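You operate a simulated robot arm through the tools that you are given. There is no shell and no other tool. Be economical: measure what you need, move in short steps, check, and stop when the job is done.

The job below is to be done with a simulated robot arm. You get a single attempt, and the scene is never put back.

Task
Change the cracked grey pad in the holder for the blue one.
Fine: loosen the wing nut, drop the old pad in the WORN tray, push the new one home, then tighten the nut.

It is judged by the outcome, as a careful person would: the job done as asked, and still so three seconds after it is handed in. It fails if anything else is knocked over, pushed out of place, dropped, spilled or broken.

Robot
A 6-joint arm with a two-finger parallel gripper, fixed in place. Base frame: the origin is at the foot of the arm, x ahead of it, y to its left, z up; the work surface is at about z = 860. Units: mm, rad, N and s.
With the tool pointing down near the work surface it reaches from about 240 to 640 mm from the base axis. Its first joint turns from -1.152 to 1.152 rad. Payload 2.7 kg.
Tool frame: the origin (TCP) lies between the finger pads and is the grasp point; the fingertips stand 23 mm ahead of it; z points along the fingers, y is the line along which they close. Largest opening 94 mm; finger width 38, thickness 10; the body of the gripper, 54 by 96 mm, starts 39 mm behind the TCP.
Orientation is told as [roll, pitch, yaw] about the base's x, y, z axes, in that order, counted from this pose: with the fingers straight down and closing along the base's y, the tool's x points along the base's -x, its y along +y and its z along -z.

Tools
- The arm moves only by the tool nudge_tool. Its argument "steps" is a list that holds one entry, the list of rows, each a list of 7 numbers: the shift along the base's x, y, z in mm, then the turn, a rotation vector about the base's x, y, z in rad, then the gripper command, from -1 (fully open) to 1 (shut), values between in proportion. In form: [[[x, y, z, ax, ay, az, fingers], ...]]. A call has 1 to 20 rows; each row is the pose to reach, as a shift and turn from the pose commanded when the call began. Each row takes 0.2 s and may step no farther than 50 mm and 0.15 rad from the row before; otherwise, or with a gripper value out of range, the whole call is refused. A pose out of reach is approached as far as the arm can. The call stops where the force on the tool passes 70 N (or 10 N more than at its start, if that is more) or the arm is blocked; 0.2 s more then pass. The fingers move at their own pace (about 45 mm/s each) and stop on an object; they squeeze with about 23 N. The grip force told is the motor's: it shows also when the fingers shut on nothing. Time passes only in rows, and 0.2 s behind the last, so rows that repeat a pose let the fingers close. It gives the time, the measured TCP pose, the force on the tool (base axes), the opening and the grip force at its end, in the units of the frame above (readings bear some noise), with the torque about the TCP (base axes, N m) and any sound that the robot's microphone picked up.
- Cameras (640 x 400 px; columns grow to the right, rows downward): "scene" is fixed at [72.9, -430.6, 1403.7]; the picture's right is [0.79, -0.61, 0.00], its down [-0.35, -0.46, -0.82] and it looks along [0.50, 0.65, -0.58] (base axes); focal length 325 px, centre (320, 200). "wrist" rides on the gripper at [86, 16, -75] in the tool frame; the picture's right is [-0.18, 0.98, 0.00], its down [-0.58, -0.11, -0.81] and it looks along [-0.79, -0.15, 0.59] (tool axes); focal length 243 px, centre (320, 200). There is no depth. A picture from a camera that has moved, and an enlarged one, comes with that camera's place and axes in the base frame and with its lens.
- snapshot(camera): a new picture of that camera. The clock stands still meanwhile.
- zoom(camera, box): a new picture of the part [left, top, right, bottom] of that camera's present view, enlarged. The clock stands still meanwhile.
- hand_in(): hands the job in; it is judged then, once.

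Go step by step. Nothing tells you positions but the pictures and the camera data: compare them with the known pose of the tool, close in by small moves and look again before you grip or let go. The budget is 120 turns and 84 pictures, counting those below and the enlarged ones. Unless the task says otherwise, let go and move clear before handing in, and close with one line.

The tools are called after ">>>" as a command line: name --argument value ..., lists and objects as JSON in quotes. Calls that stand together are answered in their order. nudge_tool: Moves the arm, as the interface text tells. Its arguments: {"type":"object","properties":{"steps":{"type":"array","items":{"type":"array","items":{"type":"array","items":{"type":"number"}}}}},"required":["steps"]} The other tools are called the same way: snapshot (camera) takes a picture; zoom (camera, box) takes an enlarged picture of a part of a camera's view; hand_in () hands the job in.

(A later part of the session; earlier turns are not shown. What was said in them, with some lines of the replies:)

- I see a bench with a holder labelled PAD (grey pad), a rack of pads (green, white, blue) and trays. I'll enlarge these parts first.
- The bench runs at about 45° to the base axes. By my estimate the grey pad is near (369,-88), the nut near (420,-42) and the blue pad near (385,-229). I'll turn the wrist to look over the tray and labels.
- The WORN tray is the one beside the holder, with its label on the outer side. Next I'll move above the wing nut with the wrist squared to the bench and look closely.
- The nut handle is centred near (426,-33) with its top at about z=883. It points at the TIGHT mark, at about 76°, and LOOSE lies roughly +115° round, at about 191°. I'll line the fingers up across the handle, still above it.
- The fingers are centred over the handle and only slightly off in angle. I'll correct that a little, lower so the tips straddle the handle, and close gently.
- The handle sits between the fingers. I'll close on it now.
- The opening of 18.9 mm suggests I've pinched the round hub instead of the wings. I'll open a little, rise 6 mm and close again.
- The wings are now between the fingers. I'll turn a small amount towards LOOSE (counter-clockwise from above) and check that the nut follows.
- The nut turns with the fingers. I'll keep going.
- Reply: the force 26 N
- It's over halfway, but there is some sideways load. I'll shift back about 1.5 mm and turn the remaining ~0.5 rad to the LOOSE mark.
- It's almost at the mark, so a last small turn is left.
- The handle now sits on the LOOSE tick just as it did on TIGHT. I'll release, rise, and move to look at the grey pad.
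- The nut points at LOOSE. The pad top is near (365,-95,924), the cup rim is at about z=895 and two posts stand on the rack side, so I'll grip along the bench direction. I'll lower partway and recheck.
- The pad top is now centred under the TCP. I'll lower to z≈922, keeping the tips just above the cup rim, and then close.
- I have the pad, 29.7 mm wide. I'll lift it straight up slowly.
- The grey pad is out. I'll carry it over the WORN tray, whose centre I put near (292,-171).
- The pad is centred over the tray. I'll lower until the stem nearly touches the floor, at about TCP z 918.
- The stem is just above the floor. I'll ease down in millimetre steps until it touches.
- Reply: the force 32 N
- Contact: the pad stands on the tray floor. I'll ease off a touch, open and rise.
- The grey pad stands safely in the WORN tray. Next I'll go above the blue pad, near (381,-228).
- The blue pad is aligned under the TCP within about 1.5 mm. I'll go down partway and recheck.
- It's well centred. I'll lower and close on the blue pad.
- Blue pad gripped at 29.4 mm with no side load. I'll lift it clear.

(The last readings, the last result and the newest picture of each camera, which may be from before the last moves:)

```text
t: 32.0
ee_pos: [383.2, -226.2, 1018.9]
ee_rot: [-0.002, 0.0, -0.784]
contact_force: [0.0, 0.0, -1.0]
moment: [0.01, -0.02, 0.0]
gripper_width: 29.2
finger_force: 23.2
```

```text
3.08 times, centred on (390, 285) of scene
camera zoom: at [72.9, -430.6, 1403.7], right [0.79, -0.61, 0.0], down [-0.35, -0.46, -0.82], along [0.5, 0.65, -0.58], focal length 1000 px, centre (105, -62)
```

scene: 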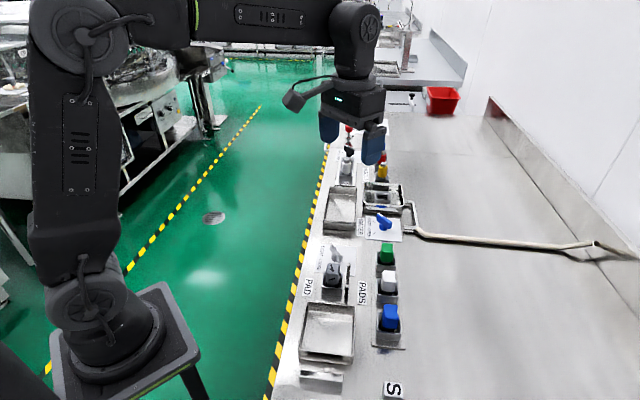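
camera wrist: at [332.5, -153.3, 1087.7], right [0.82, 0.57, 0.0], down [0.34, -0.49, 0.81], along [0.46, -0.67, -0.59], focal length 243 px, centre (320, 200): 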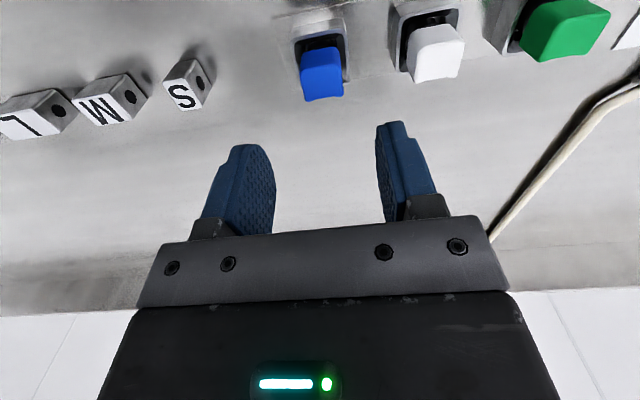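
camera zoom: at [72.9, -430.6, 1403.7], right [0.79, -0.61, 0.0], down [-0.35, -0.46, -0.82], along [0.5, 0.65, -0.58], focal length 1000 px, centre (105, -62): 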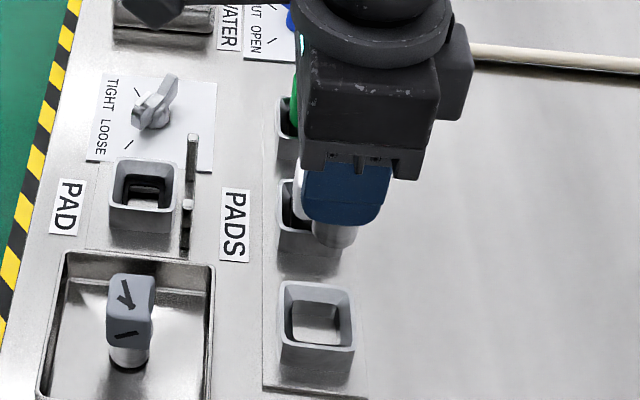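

The blue pad is clear of the rack. The wing nut looks as if its angle may have changed, so I'll check it before inserting.

>>> zoom --camera "scene" --box '[290, 225, 380, 290]'

```text
6.15 times, centred on (335, 258) of scene
camera zoom: at [72.9, -430.6, 1403.7], right [0.79, -0.61, 0.0], down [-0.35, -0.46, -0.82], along [0.5, 0.65, -0.58], focal length 1999 px, centre (228, -154)
```

zoom: 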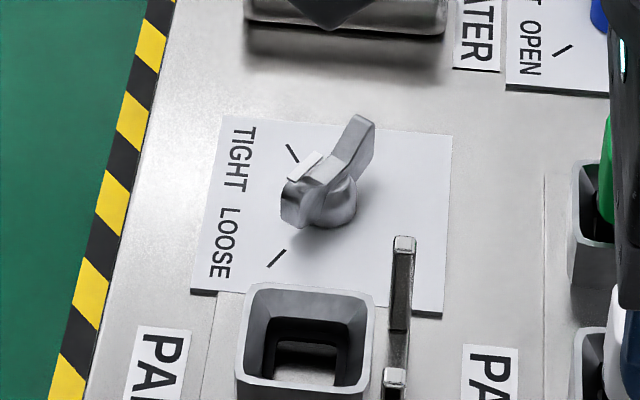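

The nut is still at LOOSE. I'll carry the blue pad over the holder, staying high.

>>> nudge_tool --steps '[[[-4, 30, 0, 0, 0, 0, 1], [-8, 65, 0, 0, 0, 0, 1], [-13, 100, 0, 0, 0, 0, 1], [-17.7, 130, 0, 0, 0, 0, 1], [-17.7, 130, -20, 0, 0, 0, 1], [-17.7, 130, -40, 0, 0, 0, 1]]]'

>>> snapshot --camera "wrist"

>>> zoom --camera "scene" --box '[280, 210, 400, 300]'

```text
t: 33.4
ee_pos: [365.5, -96.1, 976.7]
ee_rot: [0.0, -0.003, -0.783]
contact_force: [-0.2, -0.2, -0.5]
moment: [-0.02, 0.01, 0.03]
gripper_width: 29.7
finger_force: 23.0
```

```text
38 pictures are left
camera wrist: at [316.0, -22.3, 1052.3], right [0.82, 0.57, 0.0], down [0.33, -0.49, 0.81], along [0.46, -0.67, -0.59], focal length 243 px, centre (320, 200)
```

wrist: 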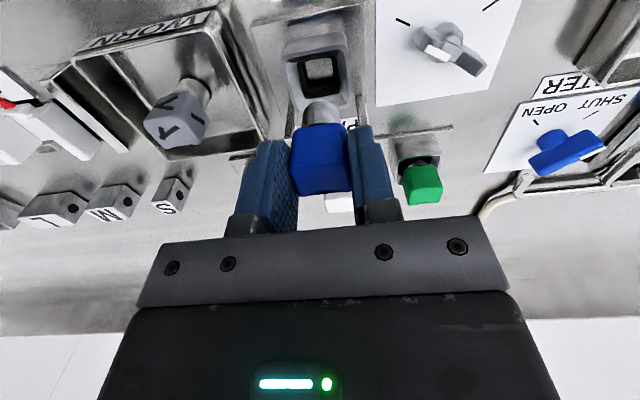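

```text
4.44 times, centred on (340, 255) of scene
camera zoom: at [72.9, -430.6, 1403.7], right [0.79, -0.61, 0.0], down [-0.35, -0.46, -0.82], along [0.5, 0.65, -0.58], focal length 1444 px, centre (231, -44)
```

zoom: 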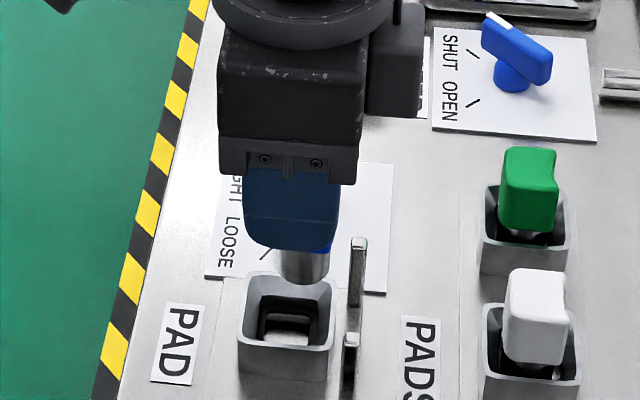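

In the scene view the blue stem looks offset or tilted towards the rack side compared with the grey pad. I'll look closer before inserting.

>>> zoom --camera "scene" --box '[310, 235, 366, 270]'

>>> zoom --camera "wrist" --box '[240, 20, 400, 200]'

```text
11.43 times, centred on (338, 252) of scene
camera zoom: at [72.9, -430.6, 1403.7], right [0.79, -0.61, 0.0], down [-0.35, -0.46, -0.82], along [0.5, 0.65, -0.58], focal length 3713 px, centre (114, -400)
```

zoom: 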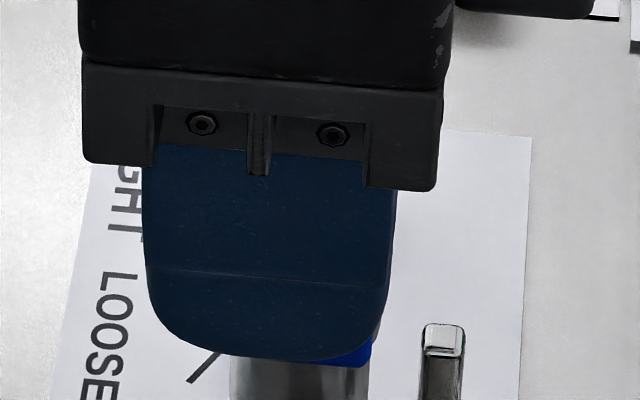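

```text
2.22 times, centred on (320, 110) of wrist
camera zoom: at [316.0, -22.3, 1052.3], right [0.82, 0.57, 0.0], down [0.33, -0.49, 0.81], along [0.46, -0.67, -0.59], focal length 539 px, centre (320, 400)
```

zoom: 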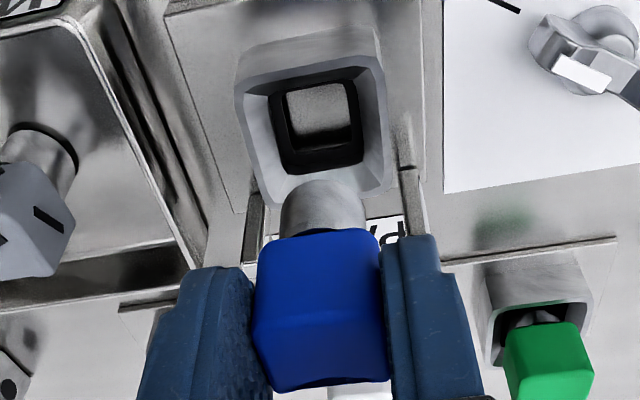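

The blue pad seems tilted in the grip by about 0.08 rad, with the stem bottom towards the rack. I'll roll the tool about the bench direction to stand it upright and measure again.

>>> nudge_tool --steps '[[[0, 0, 0, 0.028, 0.028, 0, 1], [0, 0, 0, 0.057, 0.057, 0, 1], [0, 0, 0, 0.057, 0.057, 0, 1]]]'

>>> zoom --camera "scene" --box '[305, 230, 369, 290]'

>>> zoom --camera "wrist" --box '[240, 20, 400, 200]'

```text
t: 34.2
ee_pos: [365.8, -97.5, 977.7]
ee_rot: [0.0, 0.08, -0.783]
contact_force: [0.1, 0.5, -1.4]
moment: [0.02, 0.01, 0.01]
gripper_width: 29.8
finger_force: 23.2
```

```text
6.67 times, centred on (337, 260) of scene
camera zoom: at [72.9, -430.6, 1403.7], right [0.79, -0.61, 0.0], down [-0.35, -0.46, -0.82], along [0.5, 0.65, -0.58], focal length 2166 px, centre (207, -200)
```

zoom: 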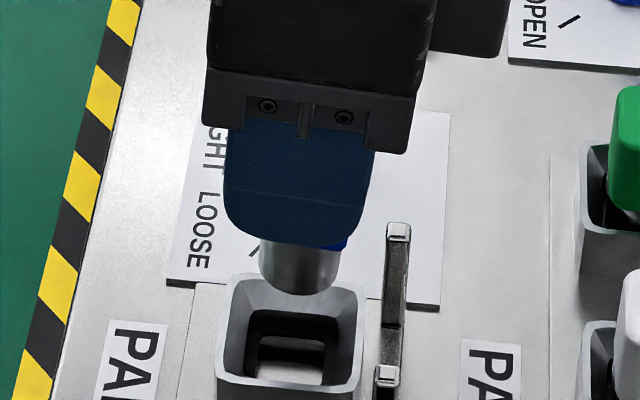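

```text
2.22 times, centred on (320, 110) of wrist
camera zoom: at [320.0, -27.2, 1059.0], right [0.82, 0.57, -0.02], down [0.38, -0.53, 0.76], along [0.42, -0.63, -0.65], focal length 539 px, centre (320, 400)
```

zoom: 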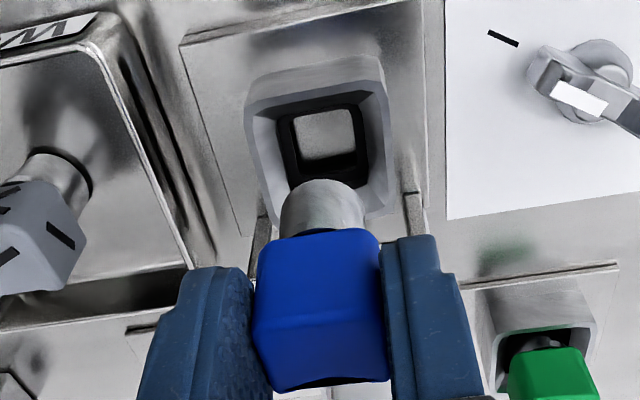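

With the tilt corrected, the stem looks vertical in the scene view but sits about 1.8 mm too far towards the rack. I'll shift it back and lower until the stem enters the cup.

>>> nudge_tool --steps '[[[-1.2, 1.3, -8, 0, 0, 0, 1], [-1.2, 1.3, -16, 0, 0, 0, 1], [-1.2, 1.3, -24, 0, 0, 0, 1], [-1.2, 1.3, -30, 0, 0, 0, 1]]]'

>>> zoom --camera "scene" --box '[305, 230, 369, 290]'

>>> zoom --camera "wrist" --box '[240, 20, 400, 200]'

```text
t: 35.2
ee_pos: [364.8, -95.5, 946.9]
ee_rot: [0.001, 0.078, -0.784]
contact_force: [-0.4, -0.4, -1.4]
moment: [-0.03, -0.03, -0.02]
gripper_width: 29.3
finger_force: 23.1
```

```text
6.67 times, centred on (337, 260) of scene
camera zoom: at [72.9, -430.6, 1403.7], right [0.79, -0.61, 0.0], down [-0.35, -0.46, -0.82], along [0.5, 0.65, -0.58], focal length 2166 px, centre (207, -200)
```

zoom: 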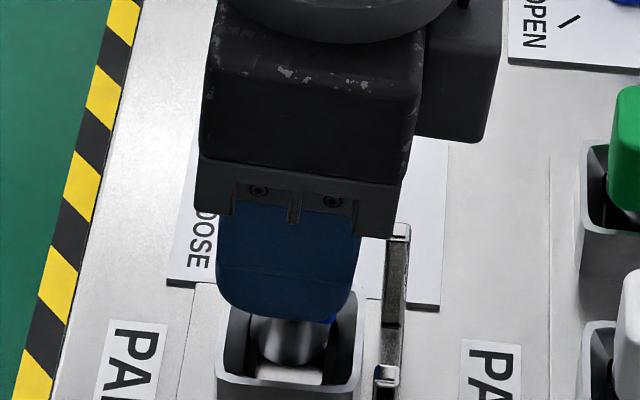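

```text
2.22 times, centred on (320, 110) of wrist
camera zoom: at [318.3, -26.0, 1028.3], right [0.82, 0.57, -0.01], down [0.38, -0.53, 0.76], along [0.42, -0.63, -0.65], focal length 539 px, centre (320, 400)
```

zoom: 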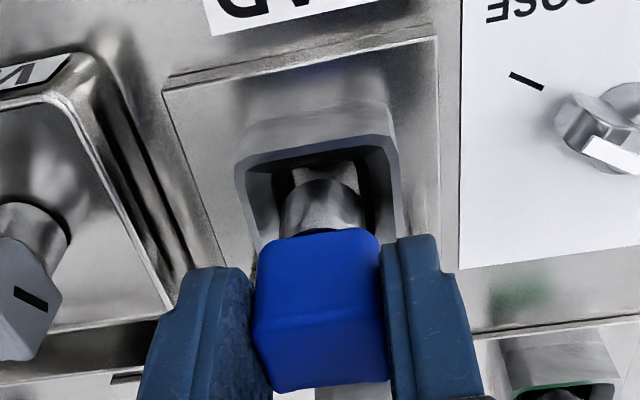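

The stem is centred inside the cup. I'll continue down gently towards the seat.

>>> nudge_tool --steps '[[[0, 0, -4, 0, 0, 0, 1], [0, 0, -8, 0, 0, 0, 1], [0, 0, -11, 0, 0, 0, 1], [0, 0, -14, 0, 0, 0, 1]]]'

>>> zoom --camera "wrist" --box '[240, 20, 400, 200]'

```text
t: 36.2
ee_pos: [363.5, -95.1, 932.5]
ee_rot: [0.0, 0.08, -0.782]
contact_force: [0.4, 0.3, -1.9]
moment: [0.0, -0.02, 0.01]
gripper_width: 29.9
finger_force: 23.0
```

```text
2.22 times, centred on (320, 110) of wrist
camera zoom: at [318.8, -26.0, 1014.1], right [0.82, 0.57, -0.01], down [0.38, -0.53, 0.76], along [0.42, -0.63, -0.65], focal length 539 px, centre (320, 400)
```

zoom: 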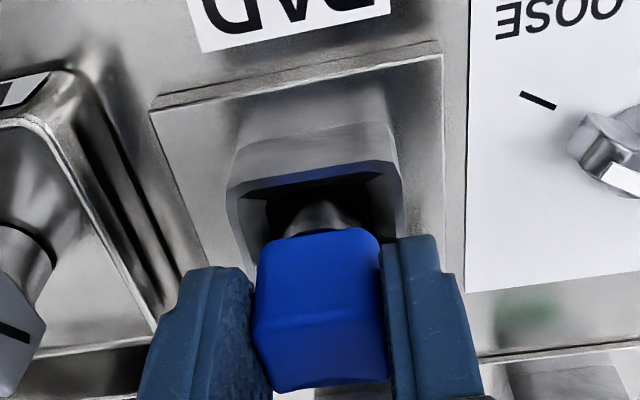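

No contact yet. I'll keep pushing down in 2 mm steps until it seats.

>>> nudge_tool --steps '[[[0, 0, -2, 0, 0, 0, 1], [0, 0, -4, 0, 0, 0, 1], [0, 0, -6, 0, 0, 0, 1], [0, 0, -8, 0, 0, 0, 1], [0, 0, -9, 0, 0, 0, 1]]]'

>>> zoom --camera "wrist" --box '[240, 20, 400, 200]'

>>> zoom --camera "scene" --box '[305, 230, 369, 290]'

```text
t: 37.4
ee_pos: [363.7, -96.4, 925.5]
ee_rot: [0.002, 0.072, -0.782]
contact_force: [-3.6, -3.6, 34.5]
moment: [-0.24, -0.02, 0.0]
gripper_width: 29.9
finger_force: 23.0
```

```text
2.22 times, centred on (320, 110) of wrist
camera zoom: at [318.9, -26.4, 1006.1], right [0.82, 0.57, -0.01], down [0.38, -0.53, 0.76], along [0.43, -0.63, -0.65], focal length 539 px, centre (320, 400)
```

zoom: 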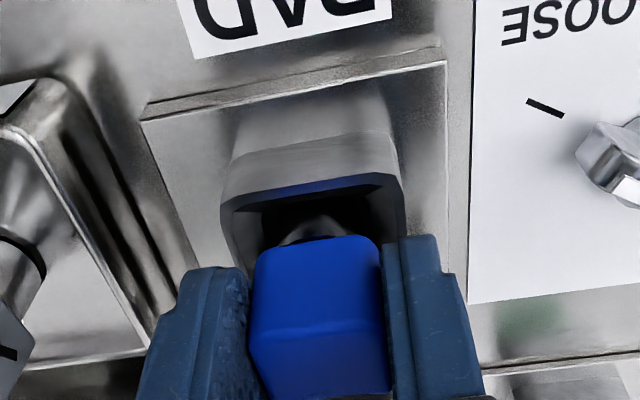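

```text
6.67 times, centred on (337, 260) of scene
camera zoom: at [72.4, -430.6, 1403.7], right [0.79, -0.61, 0.0], down [-0.35, -0.46, -0.82], along [0.5, 0.65, -0.58], focal length 2166 px, centre (207, -200)
```

zoom: 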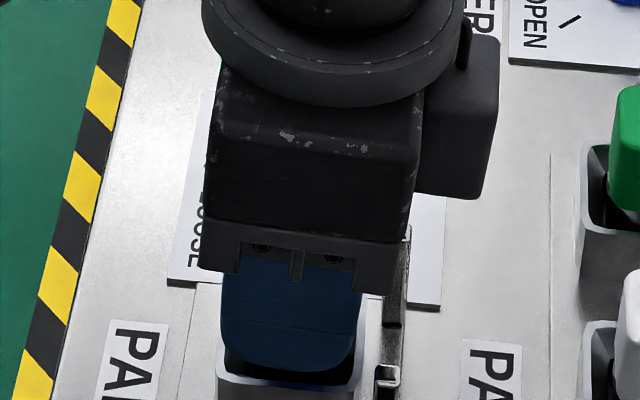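

Contact at 34 N, and the pad slid slightly in the fingers. I'll release and see how it sits before pushing it home from the top.

>>> nudge_tool --steps '[[[0, 0, 3, 0, 0, 0, 1], [0, 0, 3, 0, 0, 0, 0.3], [0, 0, 3, 0, 0, 0, 0], [0, 0, 3, 0, 0, 0, -0.2], [0, 0, 15, 0, 0, 0, -0.2], [0, 0, 40, 0, 0, 0, -0.2], [0, 0, 60, -0.028, -0.028, 0, -0.2], [0, 0, 88, -0.057, -0.057, 0, -0.2]]]'

>>> zoom --camera "wrist" --box '[250, 0, 410, 100]'

>>> zoom --camera "scene" --box '[280, 225, 420, 312]'

```text
t: 39.2
ee_pos: [363.8, -96.3, 1013.6]
ee_rot: [-0.002, -0.003, -0.782]
contact_force: [-0.1, -0.2, 0.2]
moment: [-0.02, 0.01, -0.01]
gripper_width: 56.7
finger_force: 0.2
```

```text
4.00 times, centred on (330, 50) of wrist
camera zoom: at [314.1, -22.4, 1087.4], right [0.82, 0.57, 0.0], down [0.33, -0.49, 0.81], along [0.46, -0.67, -0.59], focal length 970 px, centre (280, 800)
```

zoom: 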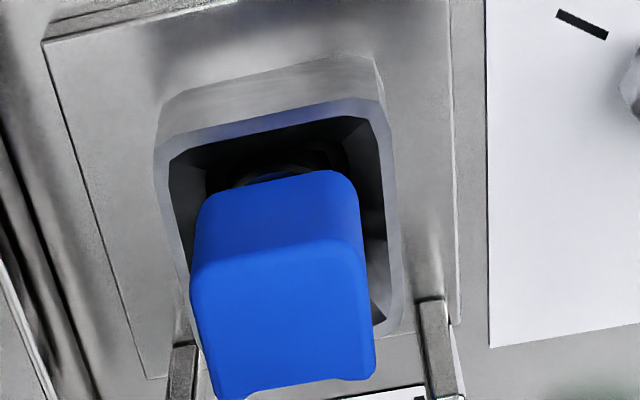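

```text
4.57 times, centred on (350, 268) of scene
camera zoom: at [72.9, -430.6, 1403.7], right [0.79, -0.61, 0.0], down [-0.35, -0.46, -0.82], along [0.5, 0.65, -0.58], focal length 1485 px, centre (183, -113)
```

zoom: 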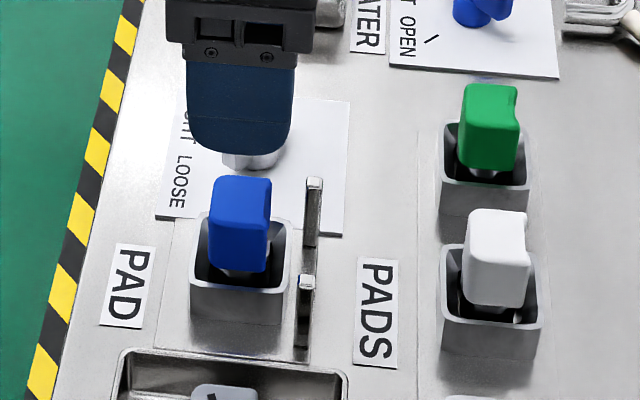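

The blue pad sits exactly where the grey one did. To be sure it is home, I'll shut the fingers and press gently on its top.

>>> nudge_tool --steps '[[[0.5, 0, -5, 0, 0, 0, 0.5], [0.5, 0, -20, 0, 0, 0, 1], [0.5, 0, -40, 0, 0, 0, 1], [0.5, 0, -55, 0, 0, 0, 1], [0.5, 0, -58, 0, 0, 0, 1], [0.5, 0, -61, 0, 0, 0, 1]]]'

>>> zoom --camera "scene" --box '[280, 225, 420, 312]'

```text
t: 40.6
ee_pos: [363.5, -95.1, 950.5]
ee_rot: [-0.001, -0.001, -0.783]
contact_force: [-0.7, 0.6, -0.4]
moment: [-0.01, -0.01, -0.02]
gripper_width: 0.1
finger_force: 23.3
```

```text
4.57 times, centred on (350, 268) of scene
camera zoom: at [72.9, -430.6, 1403.7], right [0.79, -0.61, 0.0], down [-0.35, -0.46, -0.82], along [0.5, 0.65, -0.58], focal length 1485 px, centre (183, -113)
```

zoom: 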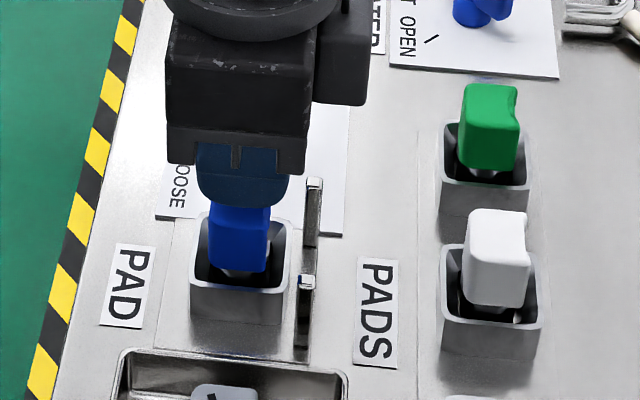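

>>> nudge_tool --steps '[[[0, 0, -2, 0, 0, 0, 1], [0, 0, -4, 0, 0, 0, 1], [0, 0, -5, 0, 0, 0, 1], [0, 0, -6, 0, 0, 0, 1], [0, 0, -7, 0, 0, 0, 1], [0, 0, -8, 0, 0, 0, 1]]]'

```text
t: 42.0
ee_pos: [363.8, -95.3, 947.4]
ee_rot: [0.003, -0.005, -0.783]
contact_force: [-15.3, 7.5, 60.0]
moment: [0.49, 0.68, 0.04]
gripper_width: 0.0
finger_force: 22.8
```

The top is at z≈924.4 and holds firm under 60 N, so the pad is fully home. I'll back off and go to the nut.

>>> nudge_tool --steps '[[[0, 0, 0, 0, 0, 0, 1], [0, 0, 15, 0, 0, 0, 1], [0, 0, 40, 0, 0, 0, 0.6], [0, 0, 45, 0, 0, 0, 0.2]]]'

>>> zoom --camera "scene" --box '[280, 225, 420, 312]'

>>> nudge_tool --steps '[[[10, 10, 0, 0, 0, 0.14, 0.2], [20, 20, 0, 0, 0, 0.28, 0.2], [30, 30, 0, 0, 0, 0.42, 0.2], [40, 40, 0, 0, 0, 0.56, 0.2], [50, 50, 0, 0, 0, 0.7, 0.2], [58, 58, 0, 0, 0, 0.84, 0.2], [60.5, 60.5, 0, 0, 0, 0.98, 0.2], [60.5, 60.5, -10, 0, 0, 1.0, 0.2], [60.5, 60.5, -25, 0, 0, 1.0, 0.2]]]'

>>> zoom --camera "wrist" --box '[220, 30, 420, 220]'

```text
t: 43.0
ee_pos: [364.3, -95.7, 986.9]
ee_rot: [-0.001, -0.001, -0.783]
contact_force: [0.1, -0.3, 0.2]
moment: [-0.02, 0.01, 0.0]
gripper_width: 37.7
finger_force: 0.0
```

```text
4.57 times, centred on (350, 268) of scene
camera zoom: at [72.9, -430.6, 1403.7], right [0.79, -0.61, 0.0], down [-0.35, -0.46, -0.82], along [0.5, 0.65, -0.58], focal length 1485 px, centre (183, -113)
```

zoom: 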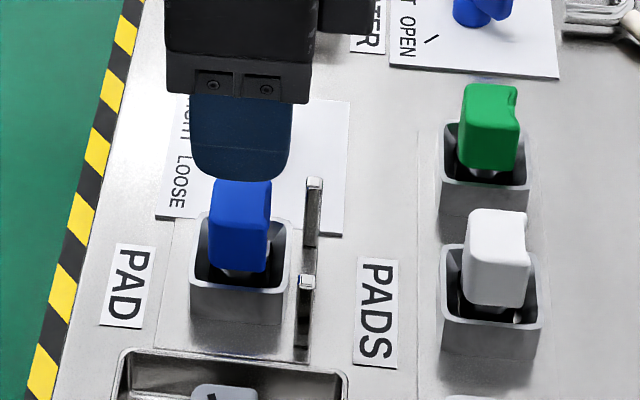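

```text
t: 45.0
ee_pos: [424.0, -35.3, 963.4]
ee_rot: [-0.002, -0.002, 0.218]
contact_force: [-0.1, 0.6, 0.5]
moment: [0.02, 0.02, 0.01]
gripper_width: 38.0
finger_force: 0.1
```

```text
2.11 times, centred on (320, 125) of wrist
camera zoom: at [336.9, -36.4, 1037.6], right [-0.03, 1.0, 0.0], down [0.59, 0.02, 0.81], along [0.81, 0.03, -0.59], focal length 511 px, centre (320, 358)
```

zoom: 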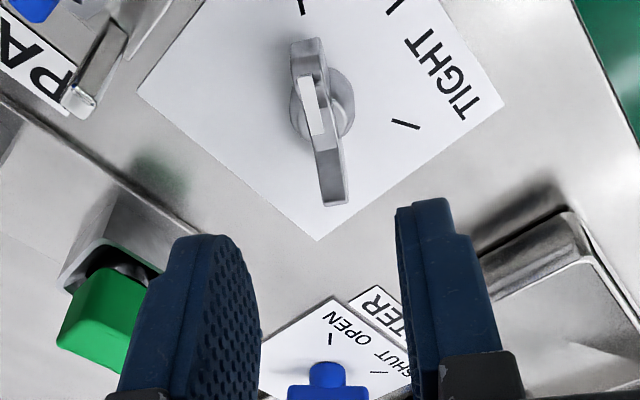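

The handle is centred between the fingers and still points to LOOSE. I'll lower and grip it as before.

>>> nudge_tool --steps '[[[0, 0, -20, 0, 0, 0, 0.2], [0, 0, -40, 0, 0, 0, 0.2], [0, 0, -55, 0, 0, 0, 0.2], [0, 0, -64, 0, 0, 0, 0.2], [0, 0, -64, 0, 0, 0, 0.6], [0, 0, -64, 0, 0, 0, 1], [0, 0, -64, 0, 0, 0, 1], [0, 0, -64, 0, 0, 0, 1]]]'

>>> zoom --camera "wrist" --box '[230, 30, 410, 220]'

```text
t: 46.8
ee_pos: [424.7, -34.0, 898.4]
ee_rot: [-0.001, -0.001, 0.215]
contact_force: [-0.8, 4.1, -1.5]
moment: [0.15, -0.29, 0.04]
gripper_width: 16.5
finger_force: 45.2
```

```text
2.11 times, centred on (320, 125) of wrist
camera zoom: at [336.7, -35.9, 973.7], right [-0.03, 1.0, 0.0], down [0.59, 0.02, 0.81], along [0.81, 0.03, -0.59], focal length 511 px, centre (320, 358)
```

zoom: 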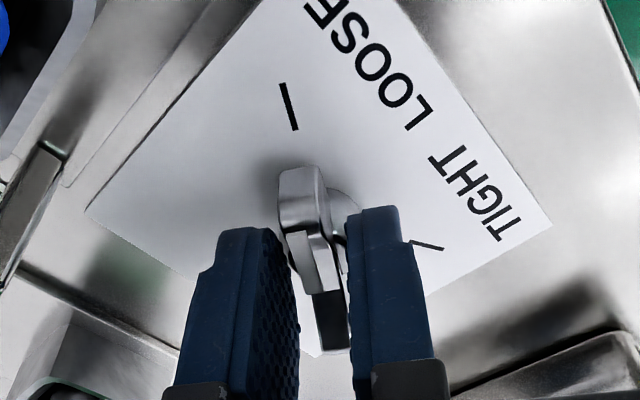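

Gripped at the same 16.5 mm. I'll turn clockwise towards TIGHT in two stages.

>>> nudge_tool --steps '[[[0, 0, 0, 0, 0, -0.1, 1], [0, 0, 0, 0, 0, -0.2, 1], [0, 0, 0, 0, 0, -0.3, 1], [0, 0, 0, 0, 0, -0.4, 1], [0, 0, 0, 0, 0, -0.5, 1], [0, 0, 0, 0, 0, -0.6, 1], [0, 0, 0, 0, 0, -0.7, 1], [0, 0, 0, 0, 0, -0.8, 1], [0, 0, 0, 0, 0, -0.9, 1], [0, 0, 0, 0, 0, -1.0, 1], [0, 0, 0, 0, 0, -1.1, 1]]]'

>>> nudge_tool --steps '[[[0, 0, 0, 0, 0, -0.1, 1], [0, 0, 0, 0, 0, -0.2, 1], [0, 0, 0, 0, 0, -0.3, 1], [0, 0, 0, 0, 0, -0.4, 1], [0, 0, 0, 0, 0, -0.5, 1], [0, 0, 0, 0, 0, -0.6, 1], [0, 0, 0, 0, 0, -0.7, 1], [0, 0, 0, 0, 0, -0.8, 1], [0, 0, 0, 0, 0, -0.9, 1], [0, 0, 0, 0, 0, -0.97, 1], [0, 0, 0, 0, 0, -0.97, 1]]]'

>>> zoom --camera "wrist" --box '[230, 60, 410, 220]'

```text
t: 49.2
ee_pos: [425.8, -32.8, 899.1]
ee_rot: [0.001, -0.002, -0.886]
contact_force: [0.5, 28.0, -7.1]
moment: [0.54, -0.11, 0.03]
gripper_width: 16.7
finger_force: 45.2
```

```text
t: 51.6
ee_pos: [424.6, -33.8, 900.8]
ee_rot: [0.005, -0.003, -1.85]
contact_force: [4.3, 17.1, 27.3]
moment: [0.48, 0.21, 1.05]
gripper_width: 8.9
finger_force: 45.0
```

```text
2.50 times, centred on (320, 140) of wrist
camera zoom: at [465.3, 45.4, 975.3], right [0.89, -0.45, 0.0], down [-0.27, -0.53, 0.81], along [-0.36, -0.72, -0.59], focal length 606 px, centre (320, 350)
```

zoom: 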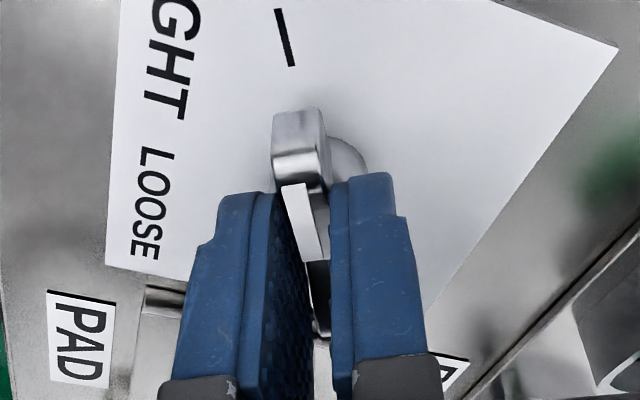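

The torque rose to about 1 N·m at the TIGHT mark, so the nut has pulled tight. I'll release, rise and check the angle.

>>> nudge_tool --steps '[[[0, 0, 0, 0, 0, 0, 0.6], [0, 0, 0, 0, 0, 0, 0.2], [0, 0, 15, 0, 0, 0, 0.2], [0, 0, 47, 0, 0, 0, 0.2]]]'

>>> zoom --camera "wrist" --box '[230, 0, 410, 180]'

>>> nudge_tool --steps '[[[0, 0, 30, 0, 0, 0.12, 0.2], [0, 0, 60, 0, 0, 0.26, 0.2], [0, 0, 80, 0, 0, 0.4, 0.2], [10, 30, 100, 0, 0, 0.54, 0.2], [20, 60, 120, 0, 0, 0.68, 0.2], [30, 90, 130, 0, 0, 0.82, 0.2]]]'

>>> zoom --camera "scene" --box '[280, 225, 420, 312]'

```text
t: 52.6
ee_pos: [423.4, -34.5, 946.8]
ee_rot: [-0.002, -0.004, -1.854]
contact_force: [0.7, -0.1, -0.1]
moment: [0.0, -0.02, -0.02]
gripper_width: 37.5
finger_force: 0.2
```

```text
2.22 times, centred on (320, 90) of wrist
camera zoom: at [464.6, 45.2, 1020.8], right [0.89, -0.45, 0.0], down [-0.27, -0.53, 0.81], along [-0.37, -0.72, -0.59], focal length 539 px, centre (320, 444)
```

zoom: 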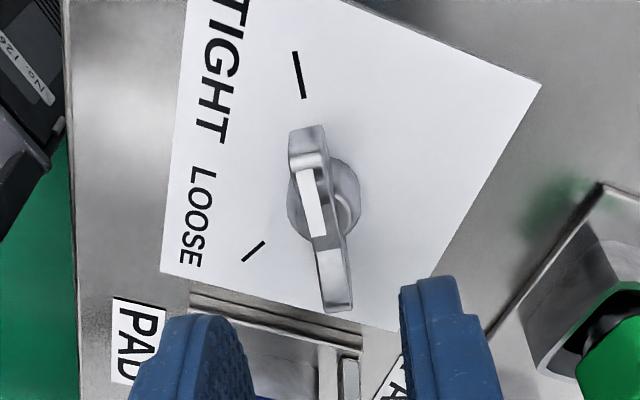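

```text
t: 54.0
ee_pos: [455.2, 55.5, 1076.4]
ee_rot: [-0.001, -0.002, -1.032]
contact_force: [0.5, 0.4, -0.1]
moment: [-0.01, 0.01, 0.0]
gripper_width: 37.3
finger_force: 0.0
```

```text
4.57 times, centred on (350, 268) of scene
camera zoom: at [72.9, -430.6, 1403.7], right [0.79, -0.61, 0.0], down [-0.35, -0.46, -0.82], along [0.5, 0.65, -0.58], focal length 1485 px, centre (183, -113)
```

zoom: 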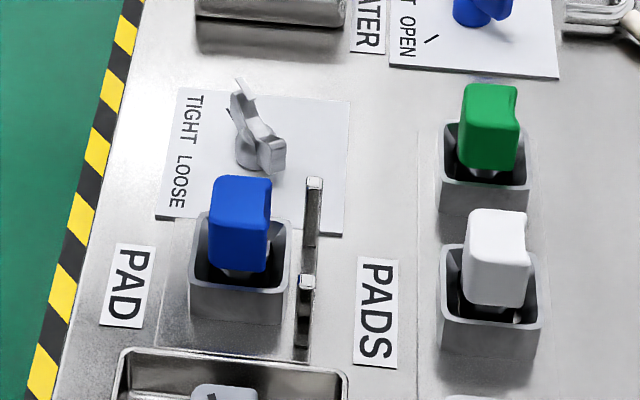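

The nut looks identical to its starting TIGHT pose and the blue pad is seated. One last overall check.

>>> snapshot --camera "scene"

```text
18 pictures are left
```

scene: 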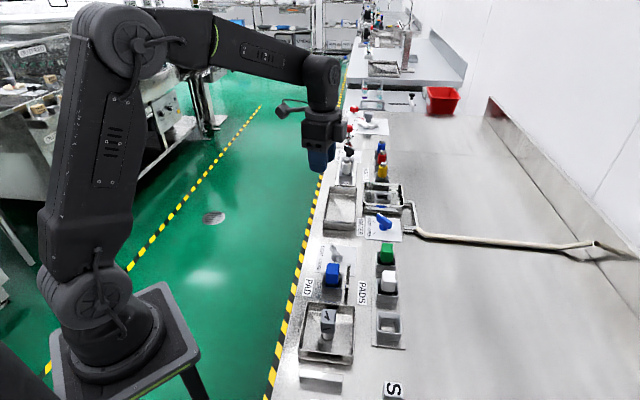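

Everything is in place: the grey pad is in the WORN tray, the blue pad is home, the nut is tight, and the arm is clear with nothing else disturbed. I'm handing it in.

>>> hand_in

```text
The job is handed in.
```

The job is done and handed in: the cracked grey pad is in the WORN tray, the blue pad is pushed home in the holder, and the wing nut is back at TIGHT.
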